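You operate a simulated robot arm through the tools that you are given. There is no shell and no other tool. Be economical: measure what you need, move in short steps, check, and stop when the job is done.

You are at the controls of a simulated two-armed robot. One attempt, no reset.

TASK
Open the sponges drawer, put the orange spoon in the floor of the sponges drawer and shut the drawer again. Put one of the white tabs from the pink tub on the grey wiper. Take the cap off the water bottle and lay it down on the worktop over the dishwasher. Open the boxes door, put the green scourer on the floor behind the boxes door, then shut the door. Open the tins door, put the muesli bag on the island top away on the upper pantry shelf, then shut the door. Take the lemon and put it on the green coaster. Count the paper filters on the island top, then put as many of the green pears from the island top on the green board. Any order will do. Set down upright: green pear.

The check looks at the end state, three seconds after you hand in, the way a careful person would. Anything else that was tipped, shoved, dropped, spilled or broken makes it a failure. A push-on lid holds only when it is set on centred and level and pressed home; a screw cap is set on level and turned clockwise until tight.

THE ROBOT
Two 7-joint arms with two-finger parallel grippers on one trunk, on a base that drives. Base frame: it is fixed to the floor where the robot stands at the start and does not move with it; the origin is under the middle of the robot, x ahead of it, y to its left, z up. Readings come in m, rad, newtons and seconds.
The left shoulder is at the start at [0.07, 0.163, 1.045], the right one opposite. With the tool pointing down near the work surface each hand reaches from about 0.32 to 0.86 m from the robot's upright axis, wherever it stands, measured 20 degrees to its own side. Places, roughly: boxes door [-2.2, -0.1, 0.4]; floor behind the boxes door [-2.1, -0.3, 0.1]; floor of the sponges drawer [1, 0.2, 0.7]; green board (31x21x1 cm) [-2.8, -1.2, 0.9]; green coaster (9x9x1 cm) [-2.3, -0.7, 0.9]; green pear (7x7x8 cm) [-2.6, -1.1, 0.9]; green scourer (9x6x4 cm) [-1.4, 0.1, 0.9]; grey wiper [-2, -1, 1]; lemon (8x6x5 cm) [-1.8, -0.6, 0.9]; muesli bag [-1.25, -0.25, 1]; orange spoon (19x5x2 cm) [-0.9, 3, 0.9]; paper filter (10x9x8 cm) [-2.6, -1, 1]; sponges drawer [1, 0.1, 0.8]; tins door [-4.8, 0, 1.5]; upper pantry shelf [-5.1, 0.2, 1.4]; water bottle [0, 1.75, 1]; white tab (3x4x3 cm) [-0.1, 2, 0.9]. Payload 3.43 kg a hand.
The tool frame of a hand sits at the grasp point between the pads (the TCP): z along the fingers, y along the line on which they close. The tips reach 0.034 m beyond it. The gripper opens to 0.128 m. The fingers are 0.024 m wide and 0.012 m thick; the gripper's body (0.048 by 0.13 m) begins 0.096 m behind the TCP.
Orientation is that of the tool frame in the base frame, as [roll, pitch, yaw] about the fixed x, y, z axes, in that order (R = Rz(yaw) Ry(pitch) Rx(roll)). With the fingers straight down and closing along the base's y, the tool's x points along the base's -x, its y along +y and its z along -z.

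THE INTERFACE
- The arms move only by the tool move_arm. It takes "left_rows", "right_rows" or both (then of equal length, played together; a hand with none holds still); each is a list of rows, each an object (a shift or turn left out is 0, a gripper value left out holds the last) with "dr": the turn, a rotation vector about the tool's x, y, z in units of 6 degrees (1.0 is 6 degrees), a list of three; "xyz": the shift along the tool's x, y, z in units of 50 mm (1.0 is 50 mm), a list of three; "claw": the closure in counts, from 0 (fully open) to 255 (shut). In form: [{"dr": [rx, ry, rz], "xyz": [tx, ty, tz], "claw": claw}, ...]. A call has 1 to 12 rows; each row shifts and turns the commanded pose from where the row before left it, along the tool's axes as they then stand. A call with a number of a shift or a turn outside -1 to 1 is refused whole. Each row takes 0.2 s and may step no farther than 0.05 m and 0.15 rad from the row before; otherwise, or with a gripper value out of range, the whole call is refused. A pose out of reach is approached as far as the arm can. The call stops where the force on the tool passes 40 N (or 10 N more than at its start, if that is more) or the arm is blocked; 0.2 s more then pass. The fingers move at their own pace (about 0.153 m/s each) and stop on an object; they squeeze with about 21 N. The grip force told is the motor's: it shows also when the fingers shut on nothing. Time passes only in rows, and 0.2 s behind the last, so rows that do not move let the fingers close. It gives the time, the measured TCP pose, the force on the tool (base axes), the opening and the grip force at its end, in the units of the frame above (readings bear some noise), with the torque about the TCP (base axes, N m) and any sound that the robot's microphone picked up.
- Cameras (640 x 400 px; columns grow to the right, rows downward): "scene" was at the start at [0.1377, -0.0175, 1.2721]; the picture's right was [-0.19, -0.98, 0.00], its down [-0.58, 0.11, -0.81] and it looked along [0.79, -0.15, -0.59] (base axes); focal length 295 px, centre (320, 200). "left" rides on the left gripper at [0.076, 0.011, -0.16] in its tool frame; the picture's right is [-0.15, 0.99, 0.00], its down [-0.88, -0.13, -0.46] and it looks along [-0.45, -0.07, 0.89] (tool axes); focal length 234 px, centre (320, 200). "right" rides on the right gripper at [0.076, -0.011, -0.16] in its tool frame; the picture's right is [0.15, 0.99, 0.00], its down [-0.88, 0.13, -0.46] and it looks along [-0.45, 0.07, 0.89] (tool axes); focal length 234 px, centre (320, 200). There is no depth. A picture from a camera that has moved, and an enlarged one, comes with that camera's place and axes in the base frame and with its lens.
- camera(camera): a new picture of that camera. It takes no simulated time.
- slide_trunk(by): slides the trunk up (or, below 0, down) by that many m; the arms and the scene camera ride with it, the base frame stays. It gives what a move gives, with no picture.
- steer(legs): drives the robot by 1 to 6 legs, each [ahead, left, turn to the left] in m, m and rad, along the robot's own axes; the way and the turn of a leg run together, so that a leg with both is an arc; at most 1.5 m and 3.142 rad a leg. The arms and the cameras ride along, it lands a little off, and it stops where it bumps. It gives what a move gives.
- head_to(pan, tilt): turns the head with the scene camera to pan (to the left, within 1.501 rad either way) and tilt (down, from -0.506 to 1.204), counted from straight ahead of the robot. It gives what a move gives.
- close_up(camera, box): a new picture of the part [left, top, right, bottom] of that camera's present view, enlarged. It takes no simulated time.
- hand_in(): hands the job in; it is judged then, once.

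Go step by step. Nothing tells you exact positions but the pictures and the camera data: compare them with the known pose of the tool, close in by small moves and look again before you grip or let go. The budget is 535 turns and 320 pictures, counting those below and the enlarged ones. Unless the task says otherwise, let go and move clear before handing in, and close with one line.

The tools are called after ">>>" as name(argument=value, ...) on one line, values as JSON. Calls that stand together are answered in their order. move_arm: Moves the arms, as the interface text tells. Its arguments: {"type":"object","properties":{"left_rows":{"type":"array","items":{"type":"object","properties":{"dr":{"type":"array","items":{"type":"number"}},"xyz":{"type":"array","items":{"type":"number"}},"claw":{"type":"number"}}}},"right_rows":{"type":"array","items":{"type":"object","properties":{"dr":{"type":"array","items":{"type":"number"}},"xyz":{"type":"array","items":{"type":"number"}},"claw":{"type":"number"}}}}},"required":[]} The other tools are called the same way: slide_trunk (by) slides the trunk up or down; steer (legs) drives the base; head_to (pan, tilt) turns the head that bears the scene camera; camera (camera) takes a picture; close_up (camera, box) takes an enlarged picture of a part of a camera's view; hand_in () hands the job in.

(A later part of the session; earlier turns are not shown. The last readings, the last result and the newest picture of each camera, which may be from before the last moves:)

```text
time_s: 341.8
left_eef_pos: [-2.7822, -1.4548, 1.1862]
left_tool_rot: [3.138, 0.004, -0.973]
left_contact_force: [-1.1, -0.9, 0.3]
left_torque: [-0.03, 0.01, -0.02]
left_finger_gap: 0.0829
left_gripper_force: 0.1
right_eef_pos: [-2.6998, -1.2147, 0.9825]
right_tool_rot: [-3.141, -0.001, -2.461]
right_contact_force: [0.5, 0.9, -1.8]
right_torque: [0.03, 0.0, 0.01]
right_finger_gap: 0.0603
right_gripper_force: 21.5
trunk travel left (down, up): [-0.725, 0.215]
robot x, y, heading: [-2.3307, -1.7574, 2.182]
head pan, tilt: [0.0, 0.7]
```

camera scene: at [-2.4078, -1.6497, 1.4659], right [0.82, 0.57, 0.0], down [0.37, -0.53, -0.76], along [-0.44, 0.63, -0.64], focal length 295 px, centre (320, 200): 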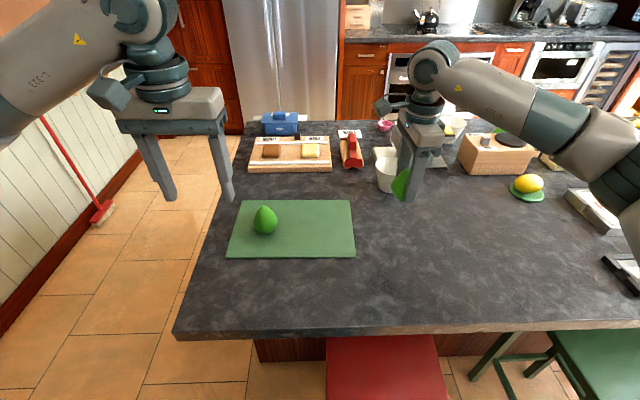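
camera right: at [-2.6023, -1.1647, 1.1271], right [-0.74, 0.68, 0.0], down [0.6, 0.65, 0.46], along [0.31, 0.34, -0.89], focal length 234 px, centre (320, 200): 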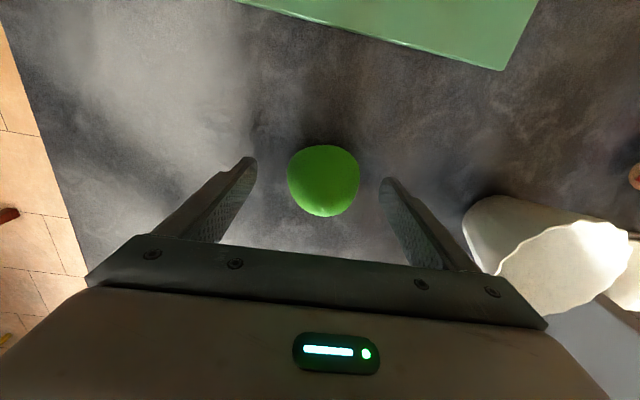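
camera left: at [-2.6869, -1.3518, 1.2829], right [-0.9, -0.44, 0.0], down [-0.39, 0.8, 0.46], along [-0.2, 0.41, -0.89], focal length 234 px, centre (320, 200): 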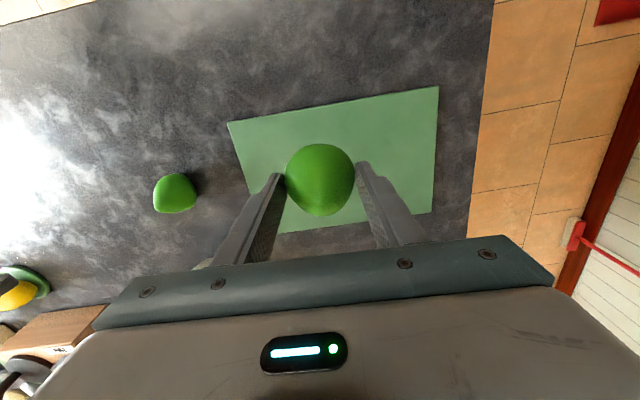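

>>> move_arm(right_rows=[{"xyz": [0, 0, 0.05]}, {"xyz": [0, 0, 0.05]}])

```text
time_s: 342.4
left_eef_pos: [-2.7827, -1.4546, 1.1873]
left_tool_rot: [3.137, 0.004, -0.971]
left_contact_force: [0.5, 0.1, 0.1]
left_torque: [0.0, 0.0, -0.01]
left_finger_gap: 0.0827
left_gripper_force: 0.1
right_eef_pos: [-2.6996, -1.2135, 0.9772]
right_tool_rot: [3.141, -0.001, -2.461]
right_contact_force: [-0.3, -0.2, -2.5]
right_torque: [-0.02, 0.03, -0.02]
right_finger_gap: 0.0603
right_gripper_force: 21.4
trunk travel left (down, up): [-0.725, 0.215]
robot x, y, heading: [-2.3319, -1.7606, 2.18]
head pan, tilt: [0.0, 0.7]
```

>>> move_arm(right_rows=[{"xyz": [0, 0, 0.05]}, {"xyz": [0, 0, 0.04]}])

```text
time_s: 342.9
left_eef_pos: [-2.7815, -1.4547, 1.1867]
left_tool_rot: [3.138, 0.005, -0.973]
left_contact_force: [0.3, 0.5, -0.2]
left_torque: [0.02, 0.01, -0.02]
left_finger_gap: 0.0829
left_gripper_force: 0.0
right_eef_pos: [-2.699, -1.2138, 0.9746]
right_tool_rot: [3.141, 0.001, -2.463]
right_contact_force: [0.1, 0.4, -1.9]
right_torque: [0.04, -0.02, -0.02]
right_finger_gap: 0.0605
right_gripper_force: 20.9
trunk travel left (down, up): [-0.725, 0.215]
robot x, y, heading: [-2.3285, -1.7573, 2.179]
head pan, tilt: [0.0, 0.7]
```

>>> move_arm(right_rows=[{"xyz": [0, 0, 0.05]}, {"xyz": [0, 0, 0.03]}])

```text
time_s: 343.6
left_eef_pos: [-2.7815, -1.4569, 1.1885]
left_tool_rot: [3.138, 0.004, -0.972]
left_contact_force: [1.2, 0.7, -0.4]
left_torque: [-0.03, -0.05, 0.03]
left_finger_gap: 0.0828
left_gripper_force: 0.1
right_eef_pos: [-2.7, -1.2142, 0.974]
right_tool_rot: [3.136, -0.001, -2.462]
right_contact_force: [-3.3, 1.4, 19.5]
right_torque: [0.09, 0.09, -0.08]
right_finger_gap: 0.0601
right_gripper_force: 21.0
trunk travel left (down, up): [-0.725, 0.215]
robot x, y, heading: [-2.3301, -1.7588, 2.178]
head pan, tilt: [0.0, 0.7]
```

Contact. Ease off, release, rise.

>>> move_arm(right_rows=[{"xyz": [0, 0, -0.04]}, {"claw": 90}, {}, {}, {"xyz": [0, 0, -0.5]}, {"xyz": [0, 0, -0.9]}, {"xyz": [0, 0, -0.9]}, {"xyz": [0, 0, -0.9]}])

>>> camera(camera="scene")

```text
time_s: 345.4
left_eef_pos: [-2.7813, -1.4566, 1.187]
left_tool_rot: [3.138, 0.004, -0.974]
left_contact_force: [0.2, 0.3, -0.6]
left_torque: [0.05, 0.0, -0.03]
left_finger_gap: 0.0827
left_gripper_force: 0.1
right_eef_pos: [-2.7003, -1.2179, 1.1335]
right_tool_rot: [3.14, 0.001, -2.461]
right_contact_force: [1.1, -0.1, 0.0]
right_torque: [0.04, 0.01, 0.01]
right_finger_gap: 0.0828
right_gripper_force: 0.1
trunk travel left (down, up): [-0.725, 0.215]
robot x, y, heading: [-2.3311, -1.7582, 2.179]
head pan, tilt: [0.0, 0.7]
```

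```text
164 pictures are left
camera scene: at [-2.4072, -1.6503, 1.466], right [0.82, 0.57, 0.0], down [0.37, -0.53, -0.77], along [-0.44, 0.63, -0.64], focal length 295 px, centre (320, 200)
```

scene: 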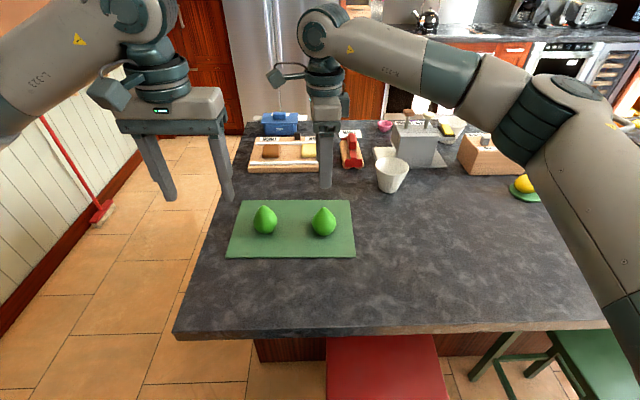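

Two pears upright on the board, matching the two paper filters. Next the muesli bag at the near end: withdraw hands, drive there.

>>> move_arm(right_rows=[{"xyz": [-0.4, -0.7, -0.3]}, {"xyz": [-0.4, -0.7, -0.3]}, {"xyz": [-0.4, -0.8, -0.2]}, {"xyz": [-0.4, -0.8, 0]}, {"xyz": [-0.4, -0.8, 0]}], left_rows=[{"xyz": [0.5, 0, 0]}, {"xyz": [0.5, 0, 0]}, {}, {}, {}])

>>> steer(legs=[[-0.2, 0, 0], [0, -1.3, 0.01], [0, -1.25, 0]])

>>> steer(legs=[[0, 0, 1.55]])

>>> head_to(pan=-0.3, tilt=0.55)

>>> camera(camera="scene")

```text
time_s: 346.6
left_eef_pos: [-2.754, -1.4989, 1.1889]
left_tool_rot: [3.136, 0.004, -0.972]
left_contact_force: [0.5, -0.1, 0.5]
left_torque: [-0.01, 0.03, 0.04]
left_finger_gap: 0.0828
left_gripper_force: 0.1
right_eef_pos: [-2.5021, -1.2993, 1.1746]
right_tool_rot: [3.141, -0.001, -2.463]
right_contact_force: [-0.1, 0.5, 0.3]
right_torque: [-0.03, 0.05, 0.03]
right_finger_gap: 0.0828
right_gripper_force: 0.0
trunk travel left (down, up): [-0.725, 0.215]
robot x, y, heading: [-2.3324, -1.7584, 2.177]
head pan, tilt: [0.0, 0.7]
```

```text
time_s: 360.1
left_eef_pos: [-0.6116, -0.1652, 1.1872]
left_tool_rot: [3.137, 0.005, -0.958]
left_contact_force: [-0.1, 0.3, 1.0]
left_torque: [0.0, -0.04, -0.02]
left_finger_gap: 0.083
left_gripper_force: 0.0
right_eef_pos: [-0.363, 0.0366, 1.1735]
right_tool_rot: [3.141, 0.0, -2.449]
right_contact_force: [0.1, 1.0, -0.2]
right_torque: [0.02, 0.0, 0.0]
right_finger_gap: 0.083
right_gripper_force: 0.0
trunk travel left (down, up): [-0.725, 0.215]
robot x, y, heading: [-0.1857, -0.4254, 2.193]
head pan, tilt: [0.0, 0.7]
```

```text
time_s: 364.4
left_eef_pos: [-0.4322, -0.8516, 1.1865]
left_tool_rot: [3.138, 0.005, 0.627]
left_contact_force: [0.7, 0.6, 0.1]
left_torque: [-0.02, 0.01, 0.03]
left_finger_gap: 0.0829
left_gripper_force: 0.1
right_eef_pos: [-0.6392, -0.6055, 1.1727]
right_tool_rot: [3.14, 0.0, -0.862]
right_contact_force: [0.7, -0.2, 0.5]
right_torque: [0.03, -0.03, -0.02]
right_finger_gap: 0.0828
right_gripper_force: 0.0
trunk travel left (down, up): [-0.725, 0.215]
robot x, y, heading: [-0.181, -0.4207, -2.506]
head pan, tilt: [0.0, 0.7]
```

```text
time_s: 365.2
left_eef_pos: [-0.4311, -0.852, 1.1874]
left_tool_rot: [3.139, 0.004, 0.626]
left_contact_force: [-0.4, -0.5, -0.6]
left_torque: [0.03, 0.01, 0.01]
left_finger_gap: 0.0828
left_gripper_force: 0.1
right_eef_pos: [-0.639, -0.6068, 1.1721]
right_tool_rot: [3.141, -0.001, -0.864]
right_contact_force: [0.0, -0.3, -0.3]
right_torque: [0.02, 0.01, -0.03]
right_finger_gap: 0.0826
right_gripper_force: 0.1
trunk travel left (down, up): [-0.725, 0.215]
robot x, y, heading: [-0.1842, -0.42, -2.505]
head pan, tilt: [-0.3, 0.55]
```

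```text
163 pictures are left
camera scene: at [-0.308, -0.4813, 1.4791], right [-0.33, 0.94, 0.0], down [0.49, 0.17, -0.85], along [-0.8, -0.28, -0.52], focal length 295 px, centre (320, 200)
```

scene: 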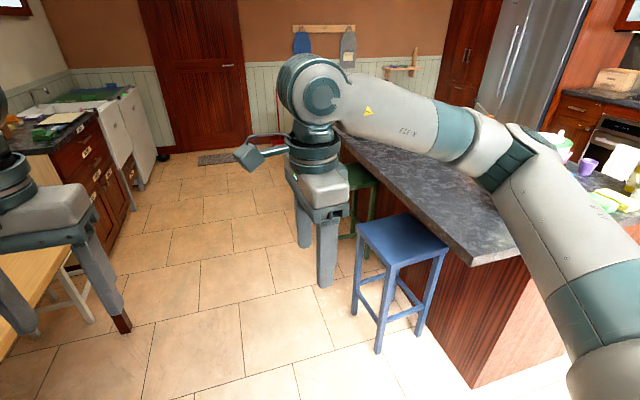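

Strafe right to line up with the muesli bag.

>>> steer(legs=[[0, -0.75, 0]])

>>> head_to(pan=0.0, tilt=0.55)

>>> camera(camera="scene")

```text
time_s: 369.2
left_eef_pos: [-0.8756, -0.2515, 1.1874]
left_tool_rot: [3.138, 0.002, 0.622]
left_contact_force: [0.3, 0.7, 0.4]
left_torque: [-0.01, 0.01, 0.05]
left_finger_gap: 0.0827
left_gripper_force: 0.0
right_eef_pos: [-1.0811, -0.0053, 1.1718]
right_tool_rot: [3.139, 0.001, -0.869]
right_contact_force: [0.4, 0.3, 0.5]
right_torque: [0.01, 0.01, 0.01]
right_finger_gap: 0.0828
right_gripper_force: 0.1
trunk travel left (down, up): [-0.725, 0.215]
robot x, y, heading: [-0.6258, 0.1801, -2.507]
head pan, tilt: [-0.3, 0.55]
```

```text
time_s: 370.0
left_eef_pos: [-0.8755, -0.2512, 1.1869]
left_tool_rot: [3.14, 0.002, 0.624]
left_contact_force: [-0.2, 0.7, 0.0]
left_torque: [-0.02, 0.02, -0.02]
left_finger_gap: 0.083
left_gripper_force: 0.1
right_eef_pos: [-1.0817, -0.0055, 1.1726]
right_tool_rot: [3.139, 0.001, -0.866]
right_contact_force: [0.4, -0.1, 0.0]
right_torque: [0.01, 0.02, -0.04]
right_finger_gap: 0.0828
right_gripper_force: 0.2
trunk travel left (down, up): [-0.725, 0.215]
robot x, y, heading: [-0.6254, 0.1791, -2.507]
head pan, tilt: [0.0, 0.55]
```

```text
162 pictures are left
camera scene: at [-0.7378, 0.0951, 1.4791], right [-0.59, 0.81, 0.0], down [0.42, 0.31, -0.85], along [-0.69, -0.5, -0.52], focal length 295 px, centre (320, 200)
```

scene: 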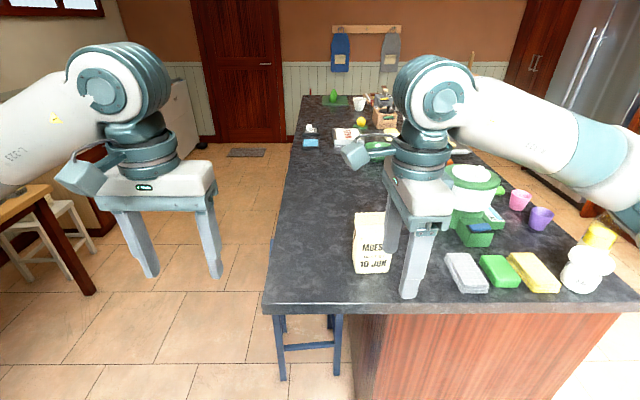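

The bag is at p≈−1.13, q≈0.64, ~17 cm tall. I'll grasp it with near-horizontal fingers for shelf insertion: return the right yaw to neutral and pitch fingers forward 70°.

>>> move_arm(right_rows=[{"dr": [0, 0, -1], "claw": 0}, {"dr": [0, 0, -1]}, {"dr": [0, 0, -1]}, {"dr": [0, 0, -1]}, {"dr": [0, 0, -1]}, {"dr": [0, 0, -1]}, {"dr": [0, 0, -1]}, {"dr": [0, 0, -1]}, {"dr": [0, 0, -1]}, {"dr": [0, 0, -1]}, {"dr": [0, 0, -1]}, {"dr": [0, 0, -1]}])

>>> move_arm(right_rows=[{"dr": [0, 0, -1]}, {"dr": [0, 0, -1]}, {"dr": [0, 0, -0.3]}, {"dr": [0, -1, 0]}, {"dr": [0, -1, 0]}, {"dr": [0, -1, 0]}, {"dr": [0, -1, 0]}, {"dr": [0, -1, 0]}, {"dr": [0, -1, 0]}, {"dr": [0, -1, 0]}, {"dr": [0, -1, 0]}, {"dr": [0, -1, 0]}])

>>> move_arm(right_rows=[{"dr": [0, -1, 0]}, {"dr": [0, -1, 0]}, {"dr": [0, -0.5, 0]}])

>>> camera(camera="right")

>>> camera(camera="scene")

```text
time_s: 372.6
left_eef_pos: [-0.8754, -0.2507, 1.187]
left_tool_rot: [3.137, 0.004, 0.622]
left_contact_force: [0.2, 0.0, -1.0]
left_torque: [0.0, 0.0, 0.01]
left_finger_gap: 0.0828
left_gripper_force: 0.2
right_eef_pos: [-1.0811, -0.0058, 1.1741]
right_tool_rot: [-3.141, 0.002, 0.392]
right_contact_force: [0.1, -0.1, 0.0]
right_torque: [-0.01, 0.0, 0.0]
right_finger_gap: 0.1284
right_gripper_force: 0.1
trunk travel left (down, up): [-0.725, 0.215]
robot x, y, heading: [-0.6213, 0.1821, -2.507]
head pan, tilt: [0.0, 0.55]
```

```text
time_s: 375.2
left_eef_pos: [-0.876, -0.2511, 1.1875]
left_tool_rot: [3.138, 0.005, 0.624]
left_contact_force: [0.2, -0.4, -0.8]
left_torque: [0.06, -0.02, 0.0]
left_finger_gap: 0.0831
left_gripper_force: 0.0
right_eef_pos: [-1.1043, -0.0535, 1.1924]
right_tool_rot: [-3.14, 0.941, 0.629]
right_contact_force: [0.8, 0.2, -0.2]
right_torque: [0.0, 0.02, 0.0]
right_finger_gap: 0.1279
right_gripper_force: 0.0
right hand out of reach, approached as far as the arm can: row 10, 11, 12
trunk travel left (down, up): [-0.725, 0.215]
robot x, y, heading: [-0.6256, 0.178, -2.507]
head pan, tilt: [0.0, 0.55]
```

```text
time_s: 376.0
left_eef_pos: [-0.8755, -0.2509, 1.1876]
left_tool_rot: [3.138, 0.003, 0.623]
left_contact_force: [0.0, 0.7, 0.8]
left_torque: [0.0, 0.01, -0.02]
left_finger_gap: 0.0828
left_gripper_force: 0.1
right_eef_pos: [-1.1192, -0.0857, 1.2]
right_tool_rot: [3.142, 1.208, 0.631]
right_contact_force: [-0.4, 0.4, 0.6]
right_torque: [0.04, -0.02, 0.0]
right_finger_gap: 0.128
right_gripper_force: 0.1
right hand out of reach, approached as far as the arm can: row 1, 2, 3
trunk travel left (down, up): [-0.725, 0.215]
robot x, y, heading: [-0.6248, 0.1814, -2.508]
head pan, tilt: [0.0, 0.55]
```

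```text
161 pictures are left
camera right: at [-0.9833, 0.0265, 1.1851], right [0.62, -0.77, -0.14], down [0.17, -0.04, 0.99], along [-0.76, -0.64, 0.1], focal length 234 px, centre (320, 200)
```

right: 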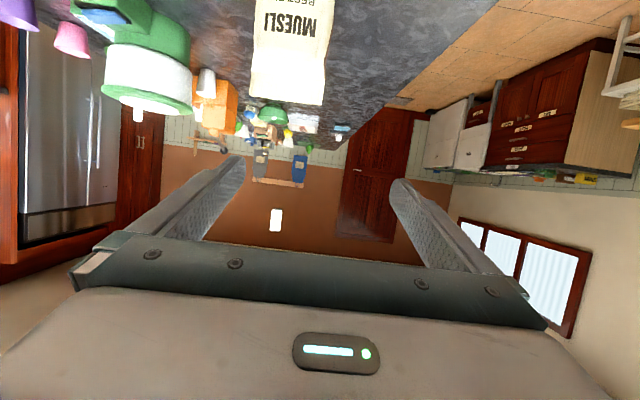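

```text
160 pictures are left
camera scene: at [-0.7376, 0.0951, 1.4791], right [-0.59, 0.81, 0.0], down [0.42, 0.31, -0.85], along [-0.69, -0.5, -0.52], focal length 295 px, centre (320, 200)
```

scene: 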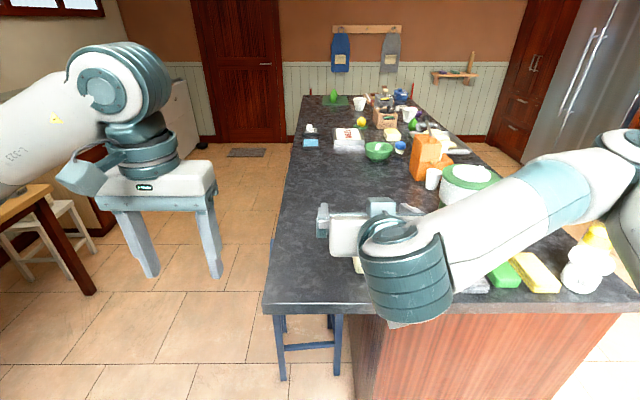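

Hand orientation set. Lower the trunk 0.15 to bring the hand to grasp height.

>>> slide_trunk(by=-0.15)

>>> move_arm(right_rows=[{"xyz": [0.2, -0.55, -0.2]}, {"xyz": [0.3, -0.55, -0.1]}])

>>> camera(camera="right")

>>> camera(camera="scene")

```text
time_s: 377.8
left_eef_pos: [-0.8752, -0.2512, 1.0375]
left_tool_rot: [3.138, 0.002, 0.623]
left_contact_force: [0.1, 0.2, 0.3]
left_torque: [-0.03, -0.02, 0.03]
left_finger_gap: 0.0829
left_gripper_force: 0.0
right_eef_pos: [-1.1186, -0.087, 1.0498]
right_tool_rot: [-3.14, 1.205, 0.632]
right_contact_force: [0.7, 0.6, -0.2]
right_torque: [0.0, 0.0, -0.02]
right_finger_gap: 0.128
right_gripper_force: 0.1
trunk travel left (down, up): [-0.575, 0.365]
robot x, y, heading: [-0.626, 0.1773, -2.507]
head pan, tilt: [0.0, 0.55]
```

```text
time_s: 378.4
left_eef_pos: [-0.8763, -0.2505, 1.0373]
left_tool_rot: [3.136, 0.006, 0.624]
left_contact_force: [0.3, -0.3, 0.1]
left_torque: [0.0, 0.01, -0.02]
left_finger_gap: 0.0832
left_gripper_force: 0.1
right_eef_pos: [-1.1542, -0.0701, 1.0342]
right_tool_rot: [-3.141, 1.206, 0.63]
right_contact_force: [-0.2, 0.1, -0.1]
right_torque: [-0.01, -0.02, 0.03]
right_finger_gap: 0.1279
right_gripper_force: 0.1
right hand out of reach, approached as far as the arm can: row 1, 2
trunk travel left (down, up): [-0.575, 0.365]
robot x, y, heading: [-0.6309, 0.1795, -2.51]
head pan, tilt: [0.0, 0.55]
```

```text
159 pictures are left
camera right: at [-1.0185, 0.0421, 1.0204], right [0.62, -0.77, -0.14], down [0.17, -0.04, 0.99], along [-0.76, -0.64, 0.1], focal length 234 px, centre (320, 200)
```

right: 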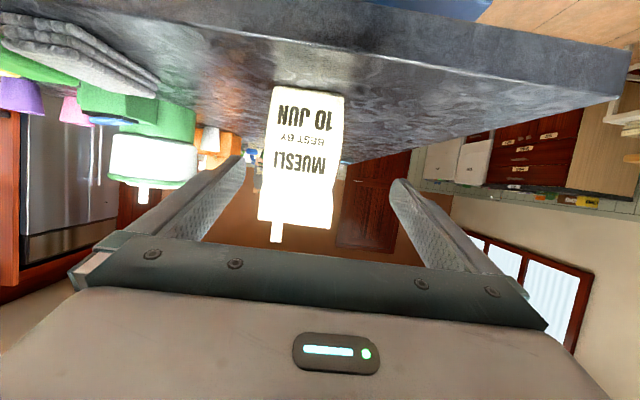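

```text
158 pictures are left
camera scene: at [-0.7383, 0.0958, 1.3291], right [-0.59, 0.81, 0.0], down [0.42, 0.31, -0.85], along [-0.69, -0.5, -0.52], focal length 295 px, centre (320, 200)
```

scene: 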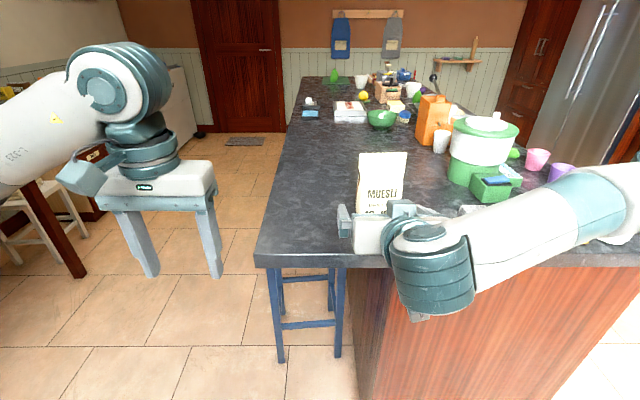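

Bag is between the fingers, slightly off. Shift 2 cm and advance forward.

>>> move_arm(right_rows=[{"xyz": [0.1, -0.45, 0.1]}, {"xyz": [-0.15, 0, 0.7]}])

>>> camera(camera="right")

```text
time_s: 379.0
left_eef_pos: [-0.8765, -0.2522, 1.0365]
left_tool_rot: [3.138, 0.005, 0.622]
left_contact_force: [0.8, -0.6, 0.3]
left_torque: [-0.01, 0.0, -0.01]
left_finger_gap: 0.0826
left_gripper_force: 0.0
right_eef_pos: [-1.2015, -0.0786, 1.0235]
right_tool_rot: [-3.138, 1.203, 0.634]
right_contact_force: [-0.1, -0.3, 0.2]
right_torque: [0.0, -0.02, -0.02]
right_finger_gap: 0.1279
right_gripper_force: 0.0
right hand out of reach, approached as far as the arm can: row 1
trunk travel left (down, up): [-0.575, 0.365]
robot x, y, heading: [-0.626, 0.1783, -2.511]
head pan, tilt: [0.0, 0.55]
```

```text
157 pictures are left
camera right: at [-1.0662, 0.0339, 1.0094], right [0.62, -0.77, -0.14], down [0.17, -0.04, 0.99], along [-0.76, -0.64, 0.1], focal length 234 px, centre (320, 200)
```

right: 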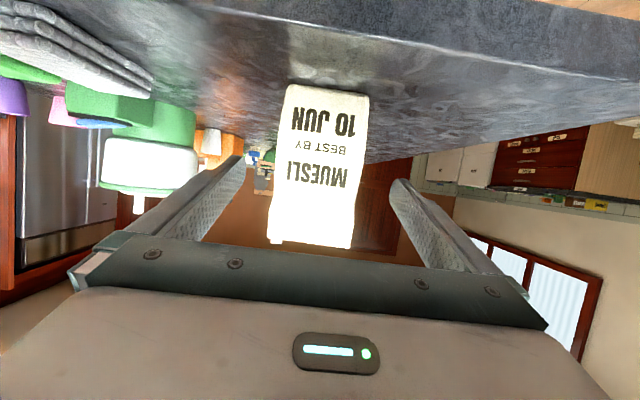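

Centered. Advance 10 cm and close.

>>> move_arm(right_rows=[{"xyz": [-0.16, 0, 0.65]}, {"xyz": [-0.16, 0, 0.65]}, {"xyz": [-0.16, 0, 0.65]}])

>>> camera(camera="right")

>>> camera(camera="scene")

```text
time_s: 379.8
left_eef_pos: [-0.8764, -0.2529, 1.0371]
left_tool_rot: [3.139, 0.002, 0.624]
left_contact_force: [-0.7, 0.2, -0.4]
left_torque: [0.0, 0.01, -0.01]
left_finger_gap: 0.0829
left_gripper_force: 0.1
right_eef_pos: [-1.2818, -0.1363, 1.0106]
right_tool_rot: [-3.139, 1.205, 0.629]
right_contact_force: [-0.6, 0.3, -1.1]
right_torque: [-0.03, 0.01, 0.0]
right_finger_gap: 0.1281
right_gripper_force: 0.0
trunk travel left (down, up): [-0.575, 0.365]
robot x, y, heading: [-0.6252, 0.1789, -2.512]
head pan, tilt: [0.0, 0.55]
```

```text
156 pictures are left
camera right: at [-1.1467, -0.0236, 0.9968], right [0.62, -0.77, -0.14], down [0.17, -0.04, 0.99], along [-0.76, -0.64, 0.1], focal length 234 px, centre (320, 200)
```

right: 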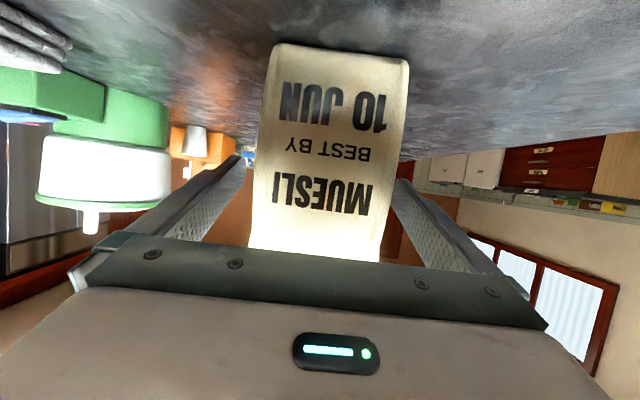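

```text
155 pictures are left
camera scene: at [-0.7383, 0.0945, 1.329], right [-0.59, 0.81, 0.0], down [0.42, 0.31, -0.85], along [-0.69, -0.5, -0.52], focal length 295 px, centre (320, 200)
```

scene: 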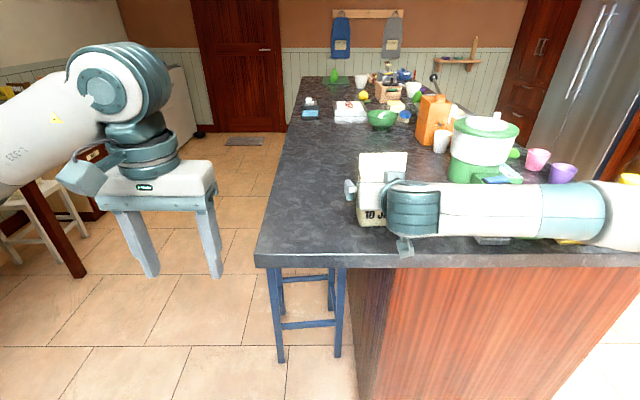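

Bag is between the pads. Close and lift.

>>> move_arm(right_rows=[{"xyz": [-0.05, 0, 0.15], "claw": 255}, {}, {}, {}])

>>> move_arm(right_rows=[{"xyz": [-0.3, 0, -0.11]}, {"xyz": [-0.7, 0, -0.26]}, {"xyz": [-0.7, 0, -0.26]}])

>>> camera(camera="scene")

```text
time_s: 380.8
left_eef_pos: [-0.8758, -0.2513, 1.0373]
left_tool_rot: [3.139, 0.003, 0.623]
left_contact_force: [0.0, -0.3, -0.1]
left_torque: [0.01, 0.03, -0.01]
left_finger_gap: 0.0831
left_gripper_force: 0.1
right_eef_pos: [-1.2874, -0.1413, 1.012]
right_tool_rot: [-3.139, 1.205, 0.631]
right_contact_force: [-1.7, -1.3, -1.1]
right_torque: [-0.06, 0.16, 0.0]
right_finger_gap: 0.1001
right_gripper_force: 20.9
trunk travel left (down, up): [-0.575, 0.365]
robot x, y, heading: [-0.624, 0.1786, -2.504]
head pan, tilt: [0.0, 0.55]
```

```text
time_s: 381.6
left_eef_pos: [-0.8768, -0.2517, 1.0371]
left_tool_rot: [3.139, 0.003, 0.622]
left_contact_force: [0.8, 0.1, 0.1]
left_torque: [-0.04, 0.01, 0.0]
left_finger_gap: 0.0829
left_gripper_force: 0.1
right_eef_pos: [-1.2903, -0.1426, 1.1033]
right_tool_rot: [-3.137, 1.204, 0.633]
right_contact_force: [0.6, 0.0, -3.6]
right_torque: [0.02, -0.01, 0.01]
right_finger_gap: 0.0998
right_gripper_force: 20.4
trunk travel left (down, up): [-0.575, 0.365]
robot x, y, heading: [-0.6255, 0.1809, -2.509]
head pan, tilt: [0.0, 0.55]
```

```text
154 pictures are left
camera scene: at [-0.7373, 0.0947, 1.3291], right [-0.59, 0.81, 0.0], down [0.42, 0.31, -0.85], along [-0.69, -0.5, -0.52], focal length 295 px, centre (320, 200)
```

scene: 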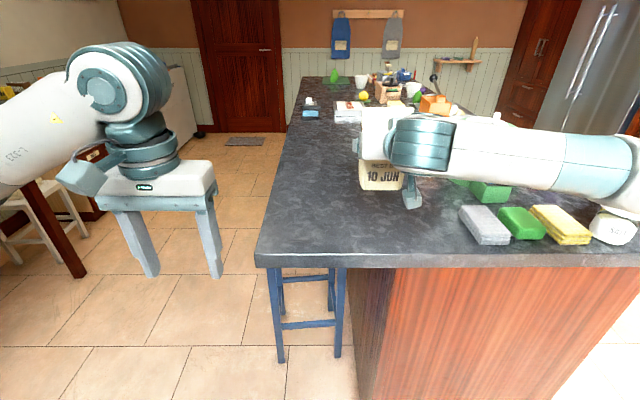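

Bag secured. Back off, move to the aisle, and drive toward the pantry.

>>> steer(legs=[[-0.35, 0, 0], [0, -1.38, 0]])

>>> slide_trunk(by=0.3)

>>> steer(legs=[[1.4, 0, 0]])

>>> head_to(pan=-0.4, tilt=0.2)

>>> camera(camera="scene")

```text
time_s: 390.4
left_eef_pos: [-1.4313, 1.0545, 1.0367]
left_tool_rot: [3.137, 0.003, 0.66]
left_contact_force: [0.0, 0.3, -0.1]
left_torque: [0.0, -0.05, 0.02]
left_finger_gap: 0.0828
left_gripper_force: 0.0
right_eef_pos: [-1.8499, 1.1469, 1.1023]
right_tool_rot: [-3.139, 1.202, 0.666]
right_contact_force: [-0.3, -0.3, -4.1]
right_torque: [-0.02, -0.01, -0.02]
right_finger_gap: 0.0997
right_gripper_force: 20.3
trunk travel left (down, up): [-0.575, 0.365]
robot x, y, heading: [-1.2003, 1.4923, -2.472]
head pan, tilt: [0.0, 0.55]
```

```text
time_s: 393.4
left_eef_pos: [-1.432, 1.0543, 1.337]
left_tool_rot: [3.139, 0.004, 0.656]
left_contact_force: [1.3, 0.6, 0.6]
left_torque: [0.01, 0.03, -0.02]
left_finger_gap: 0.0829
left_gripper_force: 0.1
right_eef_pos: [-1.8496, 1.1472, 1.4019]
right_tool_rot: [-3.139, 1.203, 0.667]
right_contact_force: [0.0, -0.3, -3.5]
right_torque: [-0.02, -0.01, 0.01]
right_finger_gap: 0.0999
right_gripper_force: 20.7
trunk travel left (down, up): [-0.875, 0.065]
robot x, y, heading: [-1.2019, 1.4931, -2.473]
head pan, tilt: [0.0, 0.55]
```

```text
time_s: 400.2
left_eef_pos: [-2.5059, 0.2036, 1.3369]
left_tool_rot: [3.137, 0.003, 0.66]
left_contact_force: [0.0, -0.5, 0.1]
left_torque: [0.03, 0.0, 0.0]
left_finger_gap: 0.0828
left_gripper_force: 0.0
right_eef_pos: [-2.9225, 0.2968, 1.4029]
right_tool_rot: [-3.139, 1.205, 0.669]
right_contact_force: [0.3, 0.2, -4.4]
right_torque: [0.02, 0.01, -0.01]
right_finger_gap: 0.1002
right_gripper_force: 21.0
trunk travel left (down, up): [-0.875, 0.065]
robot x, y, heading: [-2.2734, 0.6408, -2.466]
head pan, tilt: [0.0, 0.55]
```

```text
time_s: 401.1
left_eef_pos: [-2.5059, 0.2034, 1.3367]
left_tool_rot: [3.138, 0.004, 0.66]
left_contact_force: [0.2, -0.6, 1.0]
left_torque: [0.01, -0.04, 0.01]
left_finger_gap: 0.083
left_gripper_force: 0.0
right_eef_pos: [-2.9233, 0.2957, 1.4033]
right_tool_rot: [-3.138, 1.202, 0.669]
right_contact_force: [0.1, -0.3, -3.1]
right_torque: [0.0, 0.01, 0.0]
right_finger_gap: 0.0997
right_gripper_force: 21.6
trunk travel left (down, up): [-0.875, 0.065]
robot x, y, heading: [-2.2736, 0.6443, -2.466]
head pan, tilt: [-0.4, 0.201]
```

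```text
153 pictures are left
camera scene: at [-2.4002, 0.5849, 1.6612], right [-0.27, 0.96, 0.0], down [0.19, 0.05, -0.98], along [-0.94, -0.26, -0.2], focal length 295 px, centre (320, 200)
```

scene: 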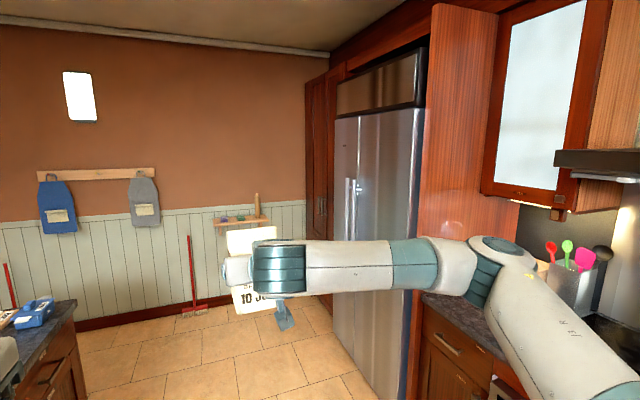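

Continue to the end of the aisle and turn right to face the tall cabinet.

>>> steer(legs=[[0, 0, -0.06], [1.2, 0.05, 0], [0.85, 0, 0]])

>>> steer(legs=[[0, 0, -1.57]])

>>> head_to(pan=0.1, tilt=0.2)

>>> camera(camera="scene")

```text
time_s: 411.8
left_eef_pos: [-4.2122, -0.9847, 1.3361]
left_tool_rot: [3.138, 0.004, 0.587]
left_contact_force: [-0.2, 0.1, 0.2]
left_torque: [0.0, 0.04, -0.04]
left_finger_gap: 0.0826
left_gripper_force: 0.0
right_eef_pos: [-4.622, -0.8626, 1.4041]
right_tool_rot: [-3.137, 1.204, 0.596]
right_contact_force: [0.6, 0.7, -4.7]
right_torque: [-0.01, -0.02, -0.02]
right_finger_gap: 0.1001
right_gripper_force: 21.0
trunk travel left (down, up): [-0.875, 0.065]
robot x, y, heading: [-3.9462, -0.5641, -2.541]
head pan, tilt: [-0.4, 0.201]
```

```text
time_s: 416.0
left_eef_pos: [-4.3688, -0.2963, 1.3363]
left_tool_rot: [3.138, 0.006, -0.989]
left_contact_force: [0.8, -0.3, -0.2]
left_torque: [0.0, 0.0, -0.01]
left_finger_gap: 0.0828
left_gripper_force: 0.1
right_eef_pos: [-4.2432, 0.1123, 1.4026]
right_tool_rot: [-3.138, 1.203, -0.979]
right_contact_force: [0.5, 0.7, -3.7]
right_torque: [0.0, 0.02, 0.01]
right_finger_gap: 0.1002
right_gripper_force: 20.6
trunk travel left (down, up): [-0.875, 0.065]
robot x, y, heading: [-3.947, -0.5658, 2.166]
head pan, tilt: [-0.4, 0.201]
```

```text
time_s: 417.0
left_eef_pos: [-4.3671, -0.2949, 1.3377]
left_tool_rot: [3.138, 0.003, -0.989]
left_contact_force: [0.7, -0.3, -0.2]
left_torque: [0.02, 0.05, 0.03]
left_finger_gap: 0.0826
left_gripper_force: 0.1
right_eef_pos: [-4.244, 0.1119, 1.4032]
right_tool_rot: [-3.137, 1.202, -0.981]
right_contact_force: [-0.3, -0.7, -5.0]
right_torque: [0.02, 0.06, 0.0]
right_finger_gap: 0.0998
right_gripper_force: 21.3
trunk travel left (down, up): [-0.875, 0.065]
robot x, y, heading: [-3.9456, -0.5655, 2.163]
head pan, tilt: [0.099, 0.201]
```

```text
152 pictures are left
camera scene: at [-4.0348, -0.4504, 1.6613], right [0.77, 0.64, 0.0], down [0.13, -0.15, -0.98], along [-0.62, 0.76, -0.2], focal length 295 px, centre (320, 200)
```

scene: 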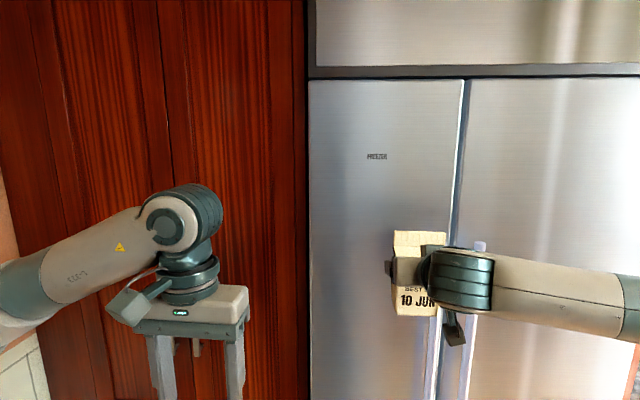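

The tall red cabinet is left of the fridge. Strafe left and look at its doors.

>>> steer(legs=[[-0.25, 0.3, 0.03]])

>>> move_arm(left_rows=[{"xyz": [0.6, 0.7, 0.3]}, {"xyz": [0.6, 0.7, 0.3]}, {"xyz": [0.6, 0.7, 0.3]}])

>>> head_to(pan=0.3, tilt=0.25)

>>> camera(camera="scene")

```text
time_s: 419.4
left_eef_pos: [-4.4766, -0.6864, 1.3375]
left_tool_rot: [3.136, 0.003, -0.955]
left_contact_force: [0.5, -0.2, 0.0]
left_torque: [0.0, 0.02, 0.0]
left_finger_gap: 0.0829
left_gripper_force: 0.1
right_eef_pos: [-4.3682, -0.2714, 1.4011]
right_tool_rot: [3.141, 1.205, -0.949]
right_contact_force: [0.2, 0.3, -3.9]
right_torque: [0.04, -0.01, 0.02]
right_finger_gap: 0.1003
right_gripper_force: 20.9
trunk travel left (down, up): [-0.875, 0.065]
robot x, y, heading: [-4.0504, -0.9396, 2.197]
head pan, tilt: [0.099, 0.201]
```

```text
time_s: 420.2
left_eef_pos: [-4.5113, -0.8235, 1.2919]
left_tool_rot: [-3.141, 0.006, -0.954]
left_contact_force: [0.3, -1.1, 0.0]
left_torque: [0.06, 0.02, -0.01]
left_finger_gap: 0.0829
left_gripper_force: 0.0
right_eef_pos: [-4.3672, -0.2764, 1.4039]
right_tool_rot: [-3.135, 1.204, -0.941]
right_contact_force: [0.5, -0.3, -4.0]
right_torque: [0.0, 0.01, -0.01]
right_finger_gap: 0.0999
right_gripper_force: 21.1
trunk travel left (down, up): [-0.875, 0.065]
robot x, y, heading: [-4.0494, -0.9405, 2.198]
head pan, tilt: [0.099, 0.201]
```

```text
time_s: 420.9
left_eef_pos: [-4.5108, -0.8207, 1.2919]
left_tool_rot: [3.137, 0.003, -0.955]
left_contact_force: [-0.8, 0.3, 0.1]
left_torque: [0.02, -0.04, 0.0]
left_finger_gap: 0.0828
left_gripper_force: 0.1
right_eef_pos: [-4.3677, -0.2739, 1.4033]
right_tool_rot: [-3.14, 1.204, -0.945]
right_contact_force: [-0.4, -0.3, -3.6]
right_torque: [-0.01, 0.02, -0.01]
right_finger_gap: 0.0997
right_gripper_force: 21.1
trunk travel left (down, up): [-0.875, 0.065]
robot x, y, heading: [-4.0523, -0.9387, 2.19]
head pan, tilt: [0.3, 0.25]
```

```text
151 pictures are left
camera scene: at [-4.1528, -0.8435, 1.6568], right [0.6, 0.8, 0.0], down [0.2, -0.15, -0.97], along [-0.78, 0.58, -0.25], focal length 295 px, centre (320, 200)
```

scene: 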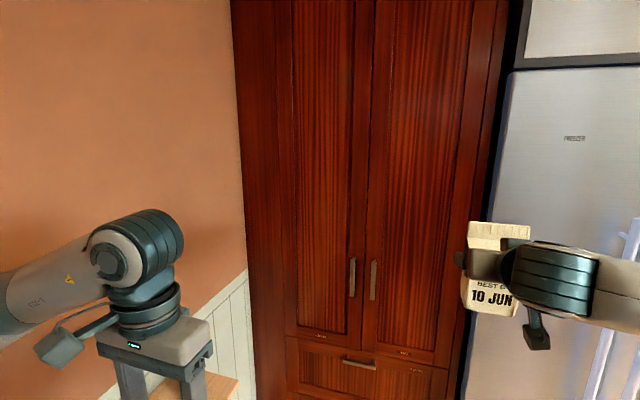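

Two tall doors with centre handles. Zoom on labels.

>>> close_up(camera="scene", box=[280, 230, 450, 390])

```text
2.50 times, centred on (365, 310) of scene
camera zoom: at [-4.1528, -0.8435, 1.6568], right [0.6, 0.8, 0.0], down [0.2, -0.15, -0.97], along [-0.78, 0.58, -0.25], focal length 736 px, centre (208, -75)
```

zoom: 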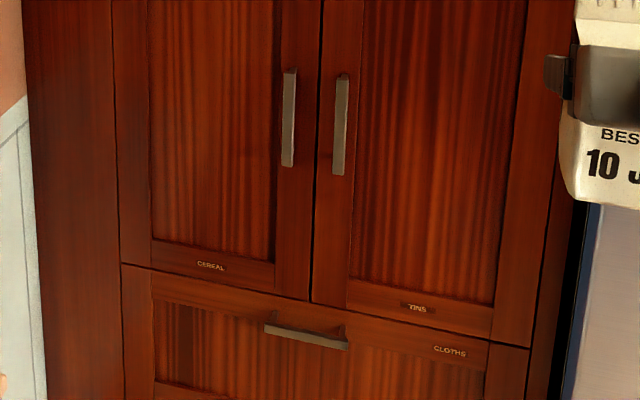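

TINS is the right door, hinged on the right, bar at its left edge (z 1.01–1.18). Move the bag hand further right and pitch the left fingers forward to grasp the vertical bar.

>>> move_arm(left_rows=[{"dr": [0, -1, 0], "claw": 0}, {"dr": [0, -1, 0]}, {"dr": [0, -1, 0]}, {"dr": [0, -1, 0]}, {"dr": [0, -1, 0]}, {"dr": [0, -1, 0]}, {"dr": [0, -1, 0]}, {"dr": [0, -1, 0]}, {"dr": [0, -1, 0]}, {"dr": [0, -1, 0]}, {"dr": [0, -1, 0]}, {"dr": [0, -1, 0]}], right_rows=[{"xyz": [0, -0.8, 0]}, {"xyz": [0, -0.8, 0]}, {"xyz": [0, -0.8, 0]}, {"xyz": [0, -0.8, 0]}, {"xyz": [0, -0.8, 0]}, {"xyz": [0, -0.8, 0]}, {}, {}, {}, {}, {}, {}])

>>> camera(camera="scene")

>>> camera(camera="left")

```text
time_s: 423.7
left_eef_pos: [-4.6641, -0.6372, 1.3909]
left_tool_rot: [3.104, 1.256, -1.061]
left_contact_force: [1.1, -0.8, -0.4]
left_torque: [0.0, -0.05, 0.05]
left_finger_gap: 0.1281
left_gripper_force: 0.1
left hand out of reach, approached as far as the arm can: row 1, 2, 3, 4, 5, 6, 7, 8, 9, 10, 11, 12
right_eef_pos: [-4.1173, -0.099, 1.3952]
right_tool_rot: [3.1, 1.2, -1.045]
right_contact_force: [1.6, -0.8, -2.7]
right_torque: [0.0, 0.01, 0.06]
right_finger_gap: 0.1001
right_gripper_force: 20.8
trunk travel left (down, up): [-0.875, 0.065]
robot x, y, heading: [-4.0581, -0.9291, 2.141]
head pan, tilt: [0.3, 0.25]
stopped in row 12 (left hand): the arm was blocked; the commanded pose is now the measured one
```

```text
149 pictures are left
camera scene: at [-4.1369, -0.8054, 1.6579], right [0.64, 0.76, -0.02], down [0.18, -0.17, -0.97], along [-0.74, 0.62, -0.25], focal length 295 px, centre (320, 200)
```

scene: 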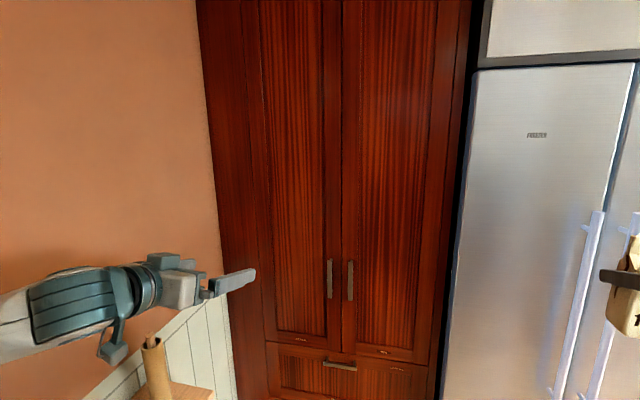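

```text
148 pictures are left
camera left: at [-4.5826, -0.7928, 1.3699], right [-0.87, -0.47, 0.15], down [0.2, -0.06, 0.98], along [-0.45, 0.88, 0.15], focal length 234 px, centre (320, 200)
```

left: 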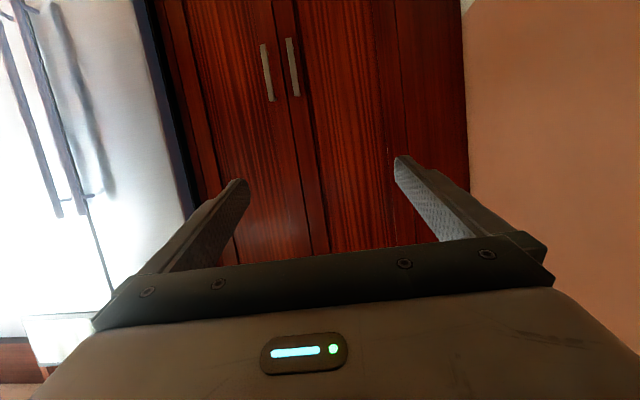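

The left elbow is pressing on the wall. Strafe right to free it.

>>> steer(legs=[[0, -0.15, 0]])

>>> head_to(pan=0.6, tilt=0.6)

>>> camera(camera="scene")

```text
time_s: 424.4
left_eef_pos: [-4.6611, -0.6378, 1.3909]
left_tool_rot: [3.108, 1.261, -1.063]
left_contact_force: [-0.4, 0.6, 0.3]
left_torque: [-0.03, -0.01, 0.0]
left_finger_gap: 0.1281
left_gripper_force: 0.1
right_eef_pos: [-4.1116, -0.1025, 1.395]
right_tool_rot: [3.109, 1.196, -1.041]
right_contact_force: [0.4, 0.6, -3.4]
right_torque: [-0.01, 0.01, 0.03]
right_finger_gap: 0.0998
right_gripper_force: 21.0
trunk travel left (down, up): [-0.875, 0.065]
robot x, y, heading: [-4.0596, -0.9244, 2.139]
head pan, tilt: [0.3, 0.25]
stopped in leg 1: the robot was blocked; the commanded pose is now the measured one
```

```text
time_s: 425.2
left_eef_pos: [-4.6614, -0.6367, 1.3908]
left_tool_rot: [3.109, 1.258, -1.061]
left_contact_force: [-0.1, 0.1, -0.5]
left_torque: [0.0, -0.02, -0.02]
left_finger_gap: 0.1279
left_gripper_force: 0.0
right_eef_pos: [-4.1143, -0.1007, 1.3952]
right_tool_rot: [3.104, 1.199, -1.041]
right_contact_force: [0.5, 0.4, -3.7]
right_torque: [0.01, -0.01, 0.0]
right_finger_gap: 0.0998
right_gripper_force: 21.4
trunk travel left (down, up): [-0.875, 0.065]
robot x, y, heading: [-4.062, -0.9241, 2.137]
head pan, tilt: [0.6, 0.6]
```

```text
147 pictures are left
camera scene: at [-4.1464, -0.8336, 1.6249], right [0.39, 0.92, -0.01], down [0.51, -0.23, -0.83], along [-0.77, 0.32, -0.56], focal length 295 px, centre (320, 200)
```

scene: 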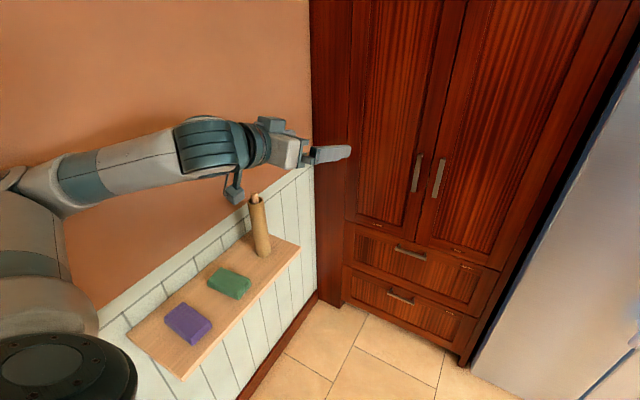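

Blocked as well; I'll bring the left hand rightwards (away from the wall) first.

>>> move_arm(left_rows=[{"xyz": [0, -0.6, 0]}, {"xyz": [0, -0.6, 0]}, {"xyz": [0, -0.6, 0]}, {"xyz": [0, -0.6, 0]}])

>>> camera(camera="scene")

```text
time_s: 426.2
left_eef_pos: [-4.6016, -0.5632, 1.3939]
left_tool_rot: [-3.131, 1.26, -1.019]
left_contact_force: [0.1, -0.1, 0.4]
left_torque: [0.05, 0.0, 0.0]
left_finger_gap: 0.1282
left_gripper_force: 0.0
left hand out of reach, approached as far as the arm can: row 1, 2, 3, 4
right_eef_pos: [-4.1288, -0.1121, 1.402]
right_tool_rot: [-3.139, 1.199, -1.007]
right_contact_force: [0.0, 0.7, -4.6]
right_torque: [0.04, 0.04, 0.0]
right_finger_gap: 0.1001
right_gripper_force: 21.1
trunk travel left (down, up): [-0.875, 0.065]
robot x, y, heading: [-4.056, -0.9221, 2.136]
head pan, tilt: [0.6, 0.6]
```

```text
146 pictures are left
camera scene: at [-4.163, -0.8464, 1.6246], right [0.39, 0.92, 0.0], down [0.52, -0.22, -0.82], along [-0.76, 0.32, -0.57], focal length 295 px, centre (320, 200)
```

scene: 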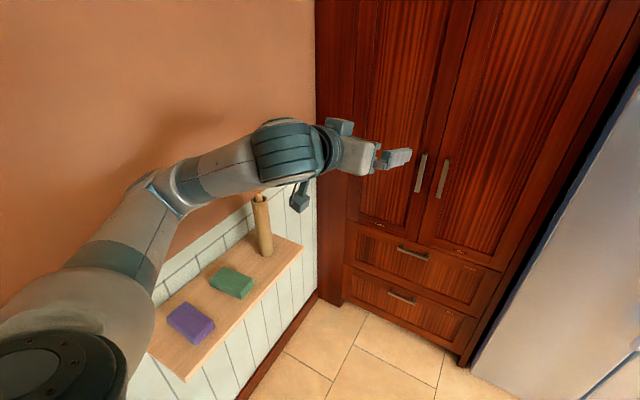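

Freed. Strafe right a little, move forward, and lower the left hand to handle height.

>>> steer(legs=[[0, -0.08, 0.05], [0.12, 0, 0]])

>>> move_arm(left_rows=[{"xyz": [0.9, 0, 0.29]}, {"xyz": [0.9, 0, 0.29]}, {"xyz": [0.9, 0, 0.29]}, {"xyz": [0.9, 0, 0.29]}, {"xyz": [0.9, 0, 0.29]}, {"xyz": [0.9, 0, 0.29]}])

>>> head_to(pan=0.35, tilt=0.45)

>>> camera(camera="scene")

>>> camera(camera="left")

```text
time_s: 428.1
left_eef_pos: [-4.621, -0.4499, 1.3966]
left_tool_rot: [-3.137, 1.262, -0.977]
left_contact_force: [0.2, 0.6, 0.5]
left_torque: [-0.02, 0.04, 0.03]
left_finger_gap: 0.1278
left_gripper_force: 0.0
right_eef_pos: [-4.1682, 0.0206, 1.4038]
right_tool_rot: [3.141, 1.203, -0.965]
right_contact_force: [-0.2, 0.4, -3.8]
right_torque: [-0.02, 0.02, 0.07]
right_finger_gap: 0.0999
right_gripper_force: 20.8
trunk travel left (down, up): [-0.875, 0.065]
robot x, y, heading: [-4.0619, -0.7864, 2.181]
head pan, tilt: [0.6, 0.6]
```

```text
time_s: 429.5
left_eef_pos: [-4.628, -0.4447, 1.2981]
left_tool_rot: [-3.129, 1.256, -0.975]
left_contact_force: [0.0, 0.2, 0.4]
left_torque: [0.0, -0.03, 0.06]
left_finger_gap: 0.1279
left_gripper_force: 0.0
left hand out of reach, approached as far as the arm can: row 1, 3, 4, 5, 6
right_eef_pos: [-4.1703, 0.0236, 1.4008]
right_tool_rot: [-3.139, 1.198, -0.963]
right_contact_force: [-0.7, 0.3, -4.1]
right_torque: [0.04, 0.01, -0.02]
right_finger_gap: 0.0997
right_gripper_force: 21.1
trunk travel left (down, up): [-0.875, 0.065]
robot x, y, heading: [-4.0591, -0.7839, 2.183]
head pan, tilt: [0.6, 0.6]
```

```text
time_s: 430.3
left_eef_pos: [-4.6282, -0.4454, 1.2992]
left_tool_rot: [-3.126, 1.253, -0.971]
left_contact_force: [0.6, -0.5, 0.1]
left_torque: [-0.04, 0.0, 0.0]
left_finger_gap: 0.1277
left_gripper_force: 0.1
right_eef_pos: [-4.1695, 0.0225, 1.4007]
right_tool_rot: [-3.137, 1.201, -0.961]
right_contact_force: [-0.4, 0.3, -3.3]
right_torque: [0.0, 0.0, 0.0]
right_finger_gap: 0.0999
right_gripper_force: 21.6
trunk travel left (down, up): [-0.875, 0.065]
robot x, y, heading: [-4.0612, -0.7842, 2.187]
head pan, tilt: [0.351, 0.45]
```

```text
145 pictures are left
camera scene: at [-4.1641, -0.6918, 1.6381], right [0.57, 0.82, 0.0], down [0.36, -0.25, -0.9], along [-0.74, 0.51, -0.44], focal length 295 px, centre (320, 200)
```

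scene: 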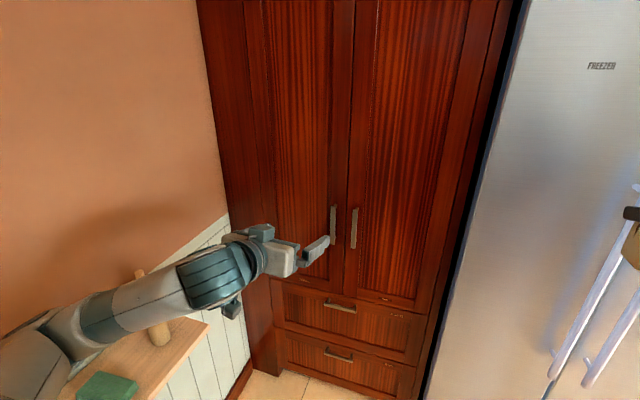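

```text
144 pictures are left
camera left: at [-4.5402, -0.5974, 1.2777], right [-0.85, -0.51, 0.13], down [0.19, -0.06, 0.98], along [-0.49, 0.86, 0.15], focal length 234 px, centre (320, 200)
```

left: 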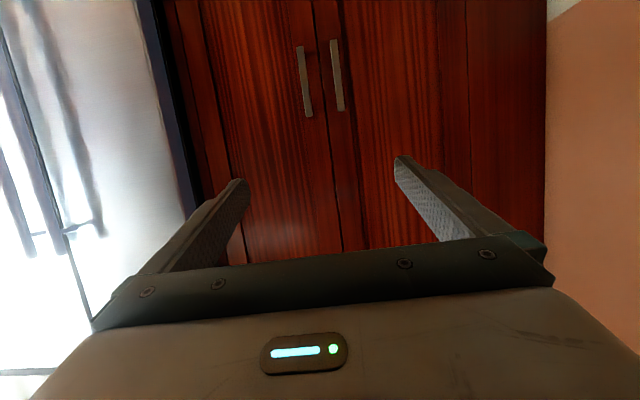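

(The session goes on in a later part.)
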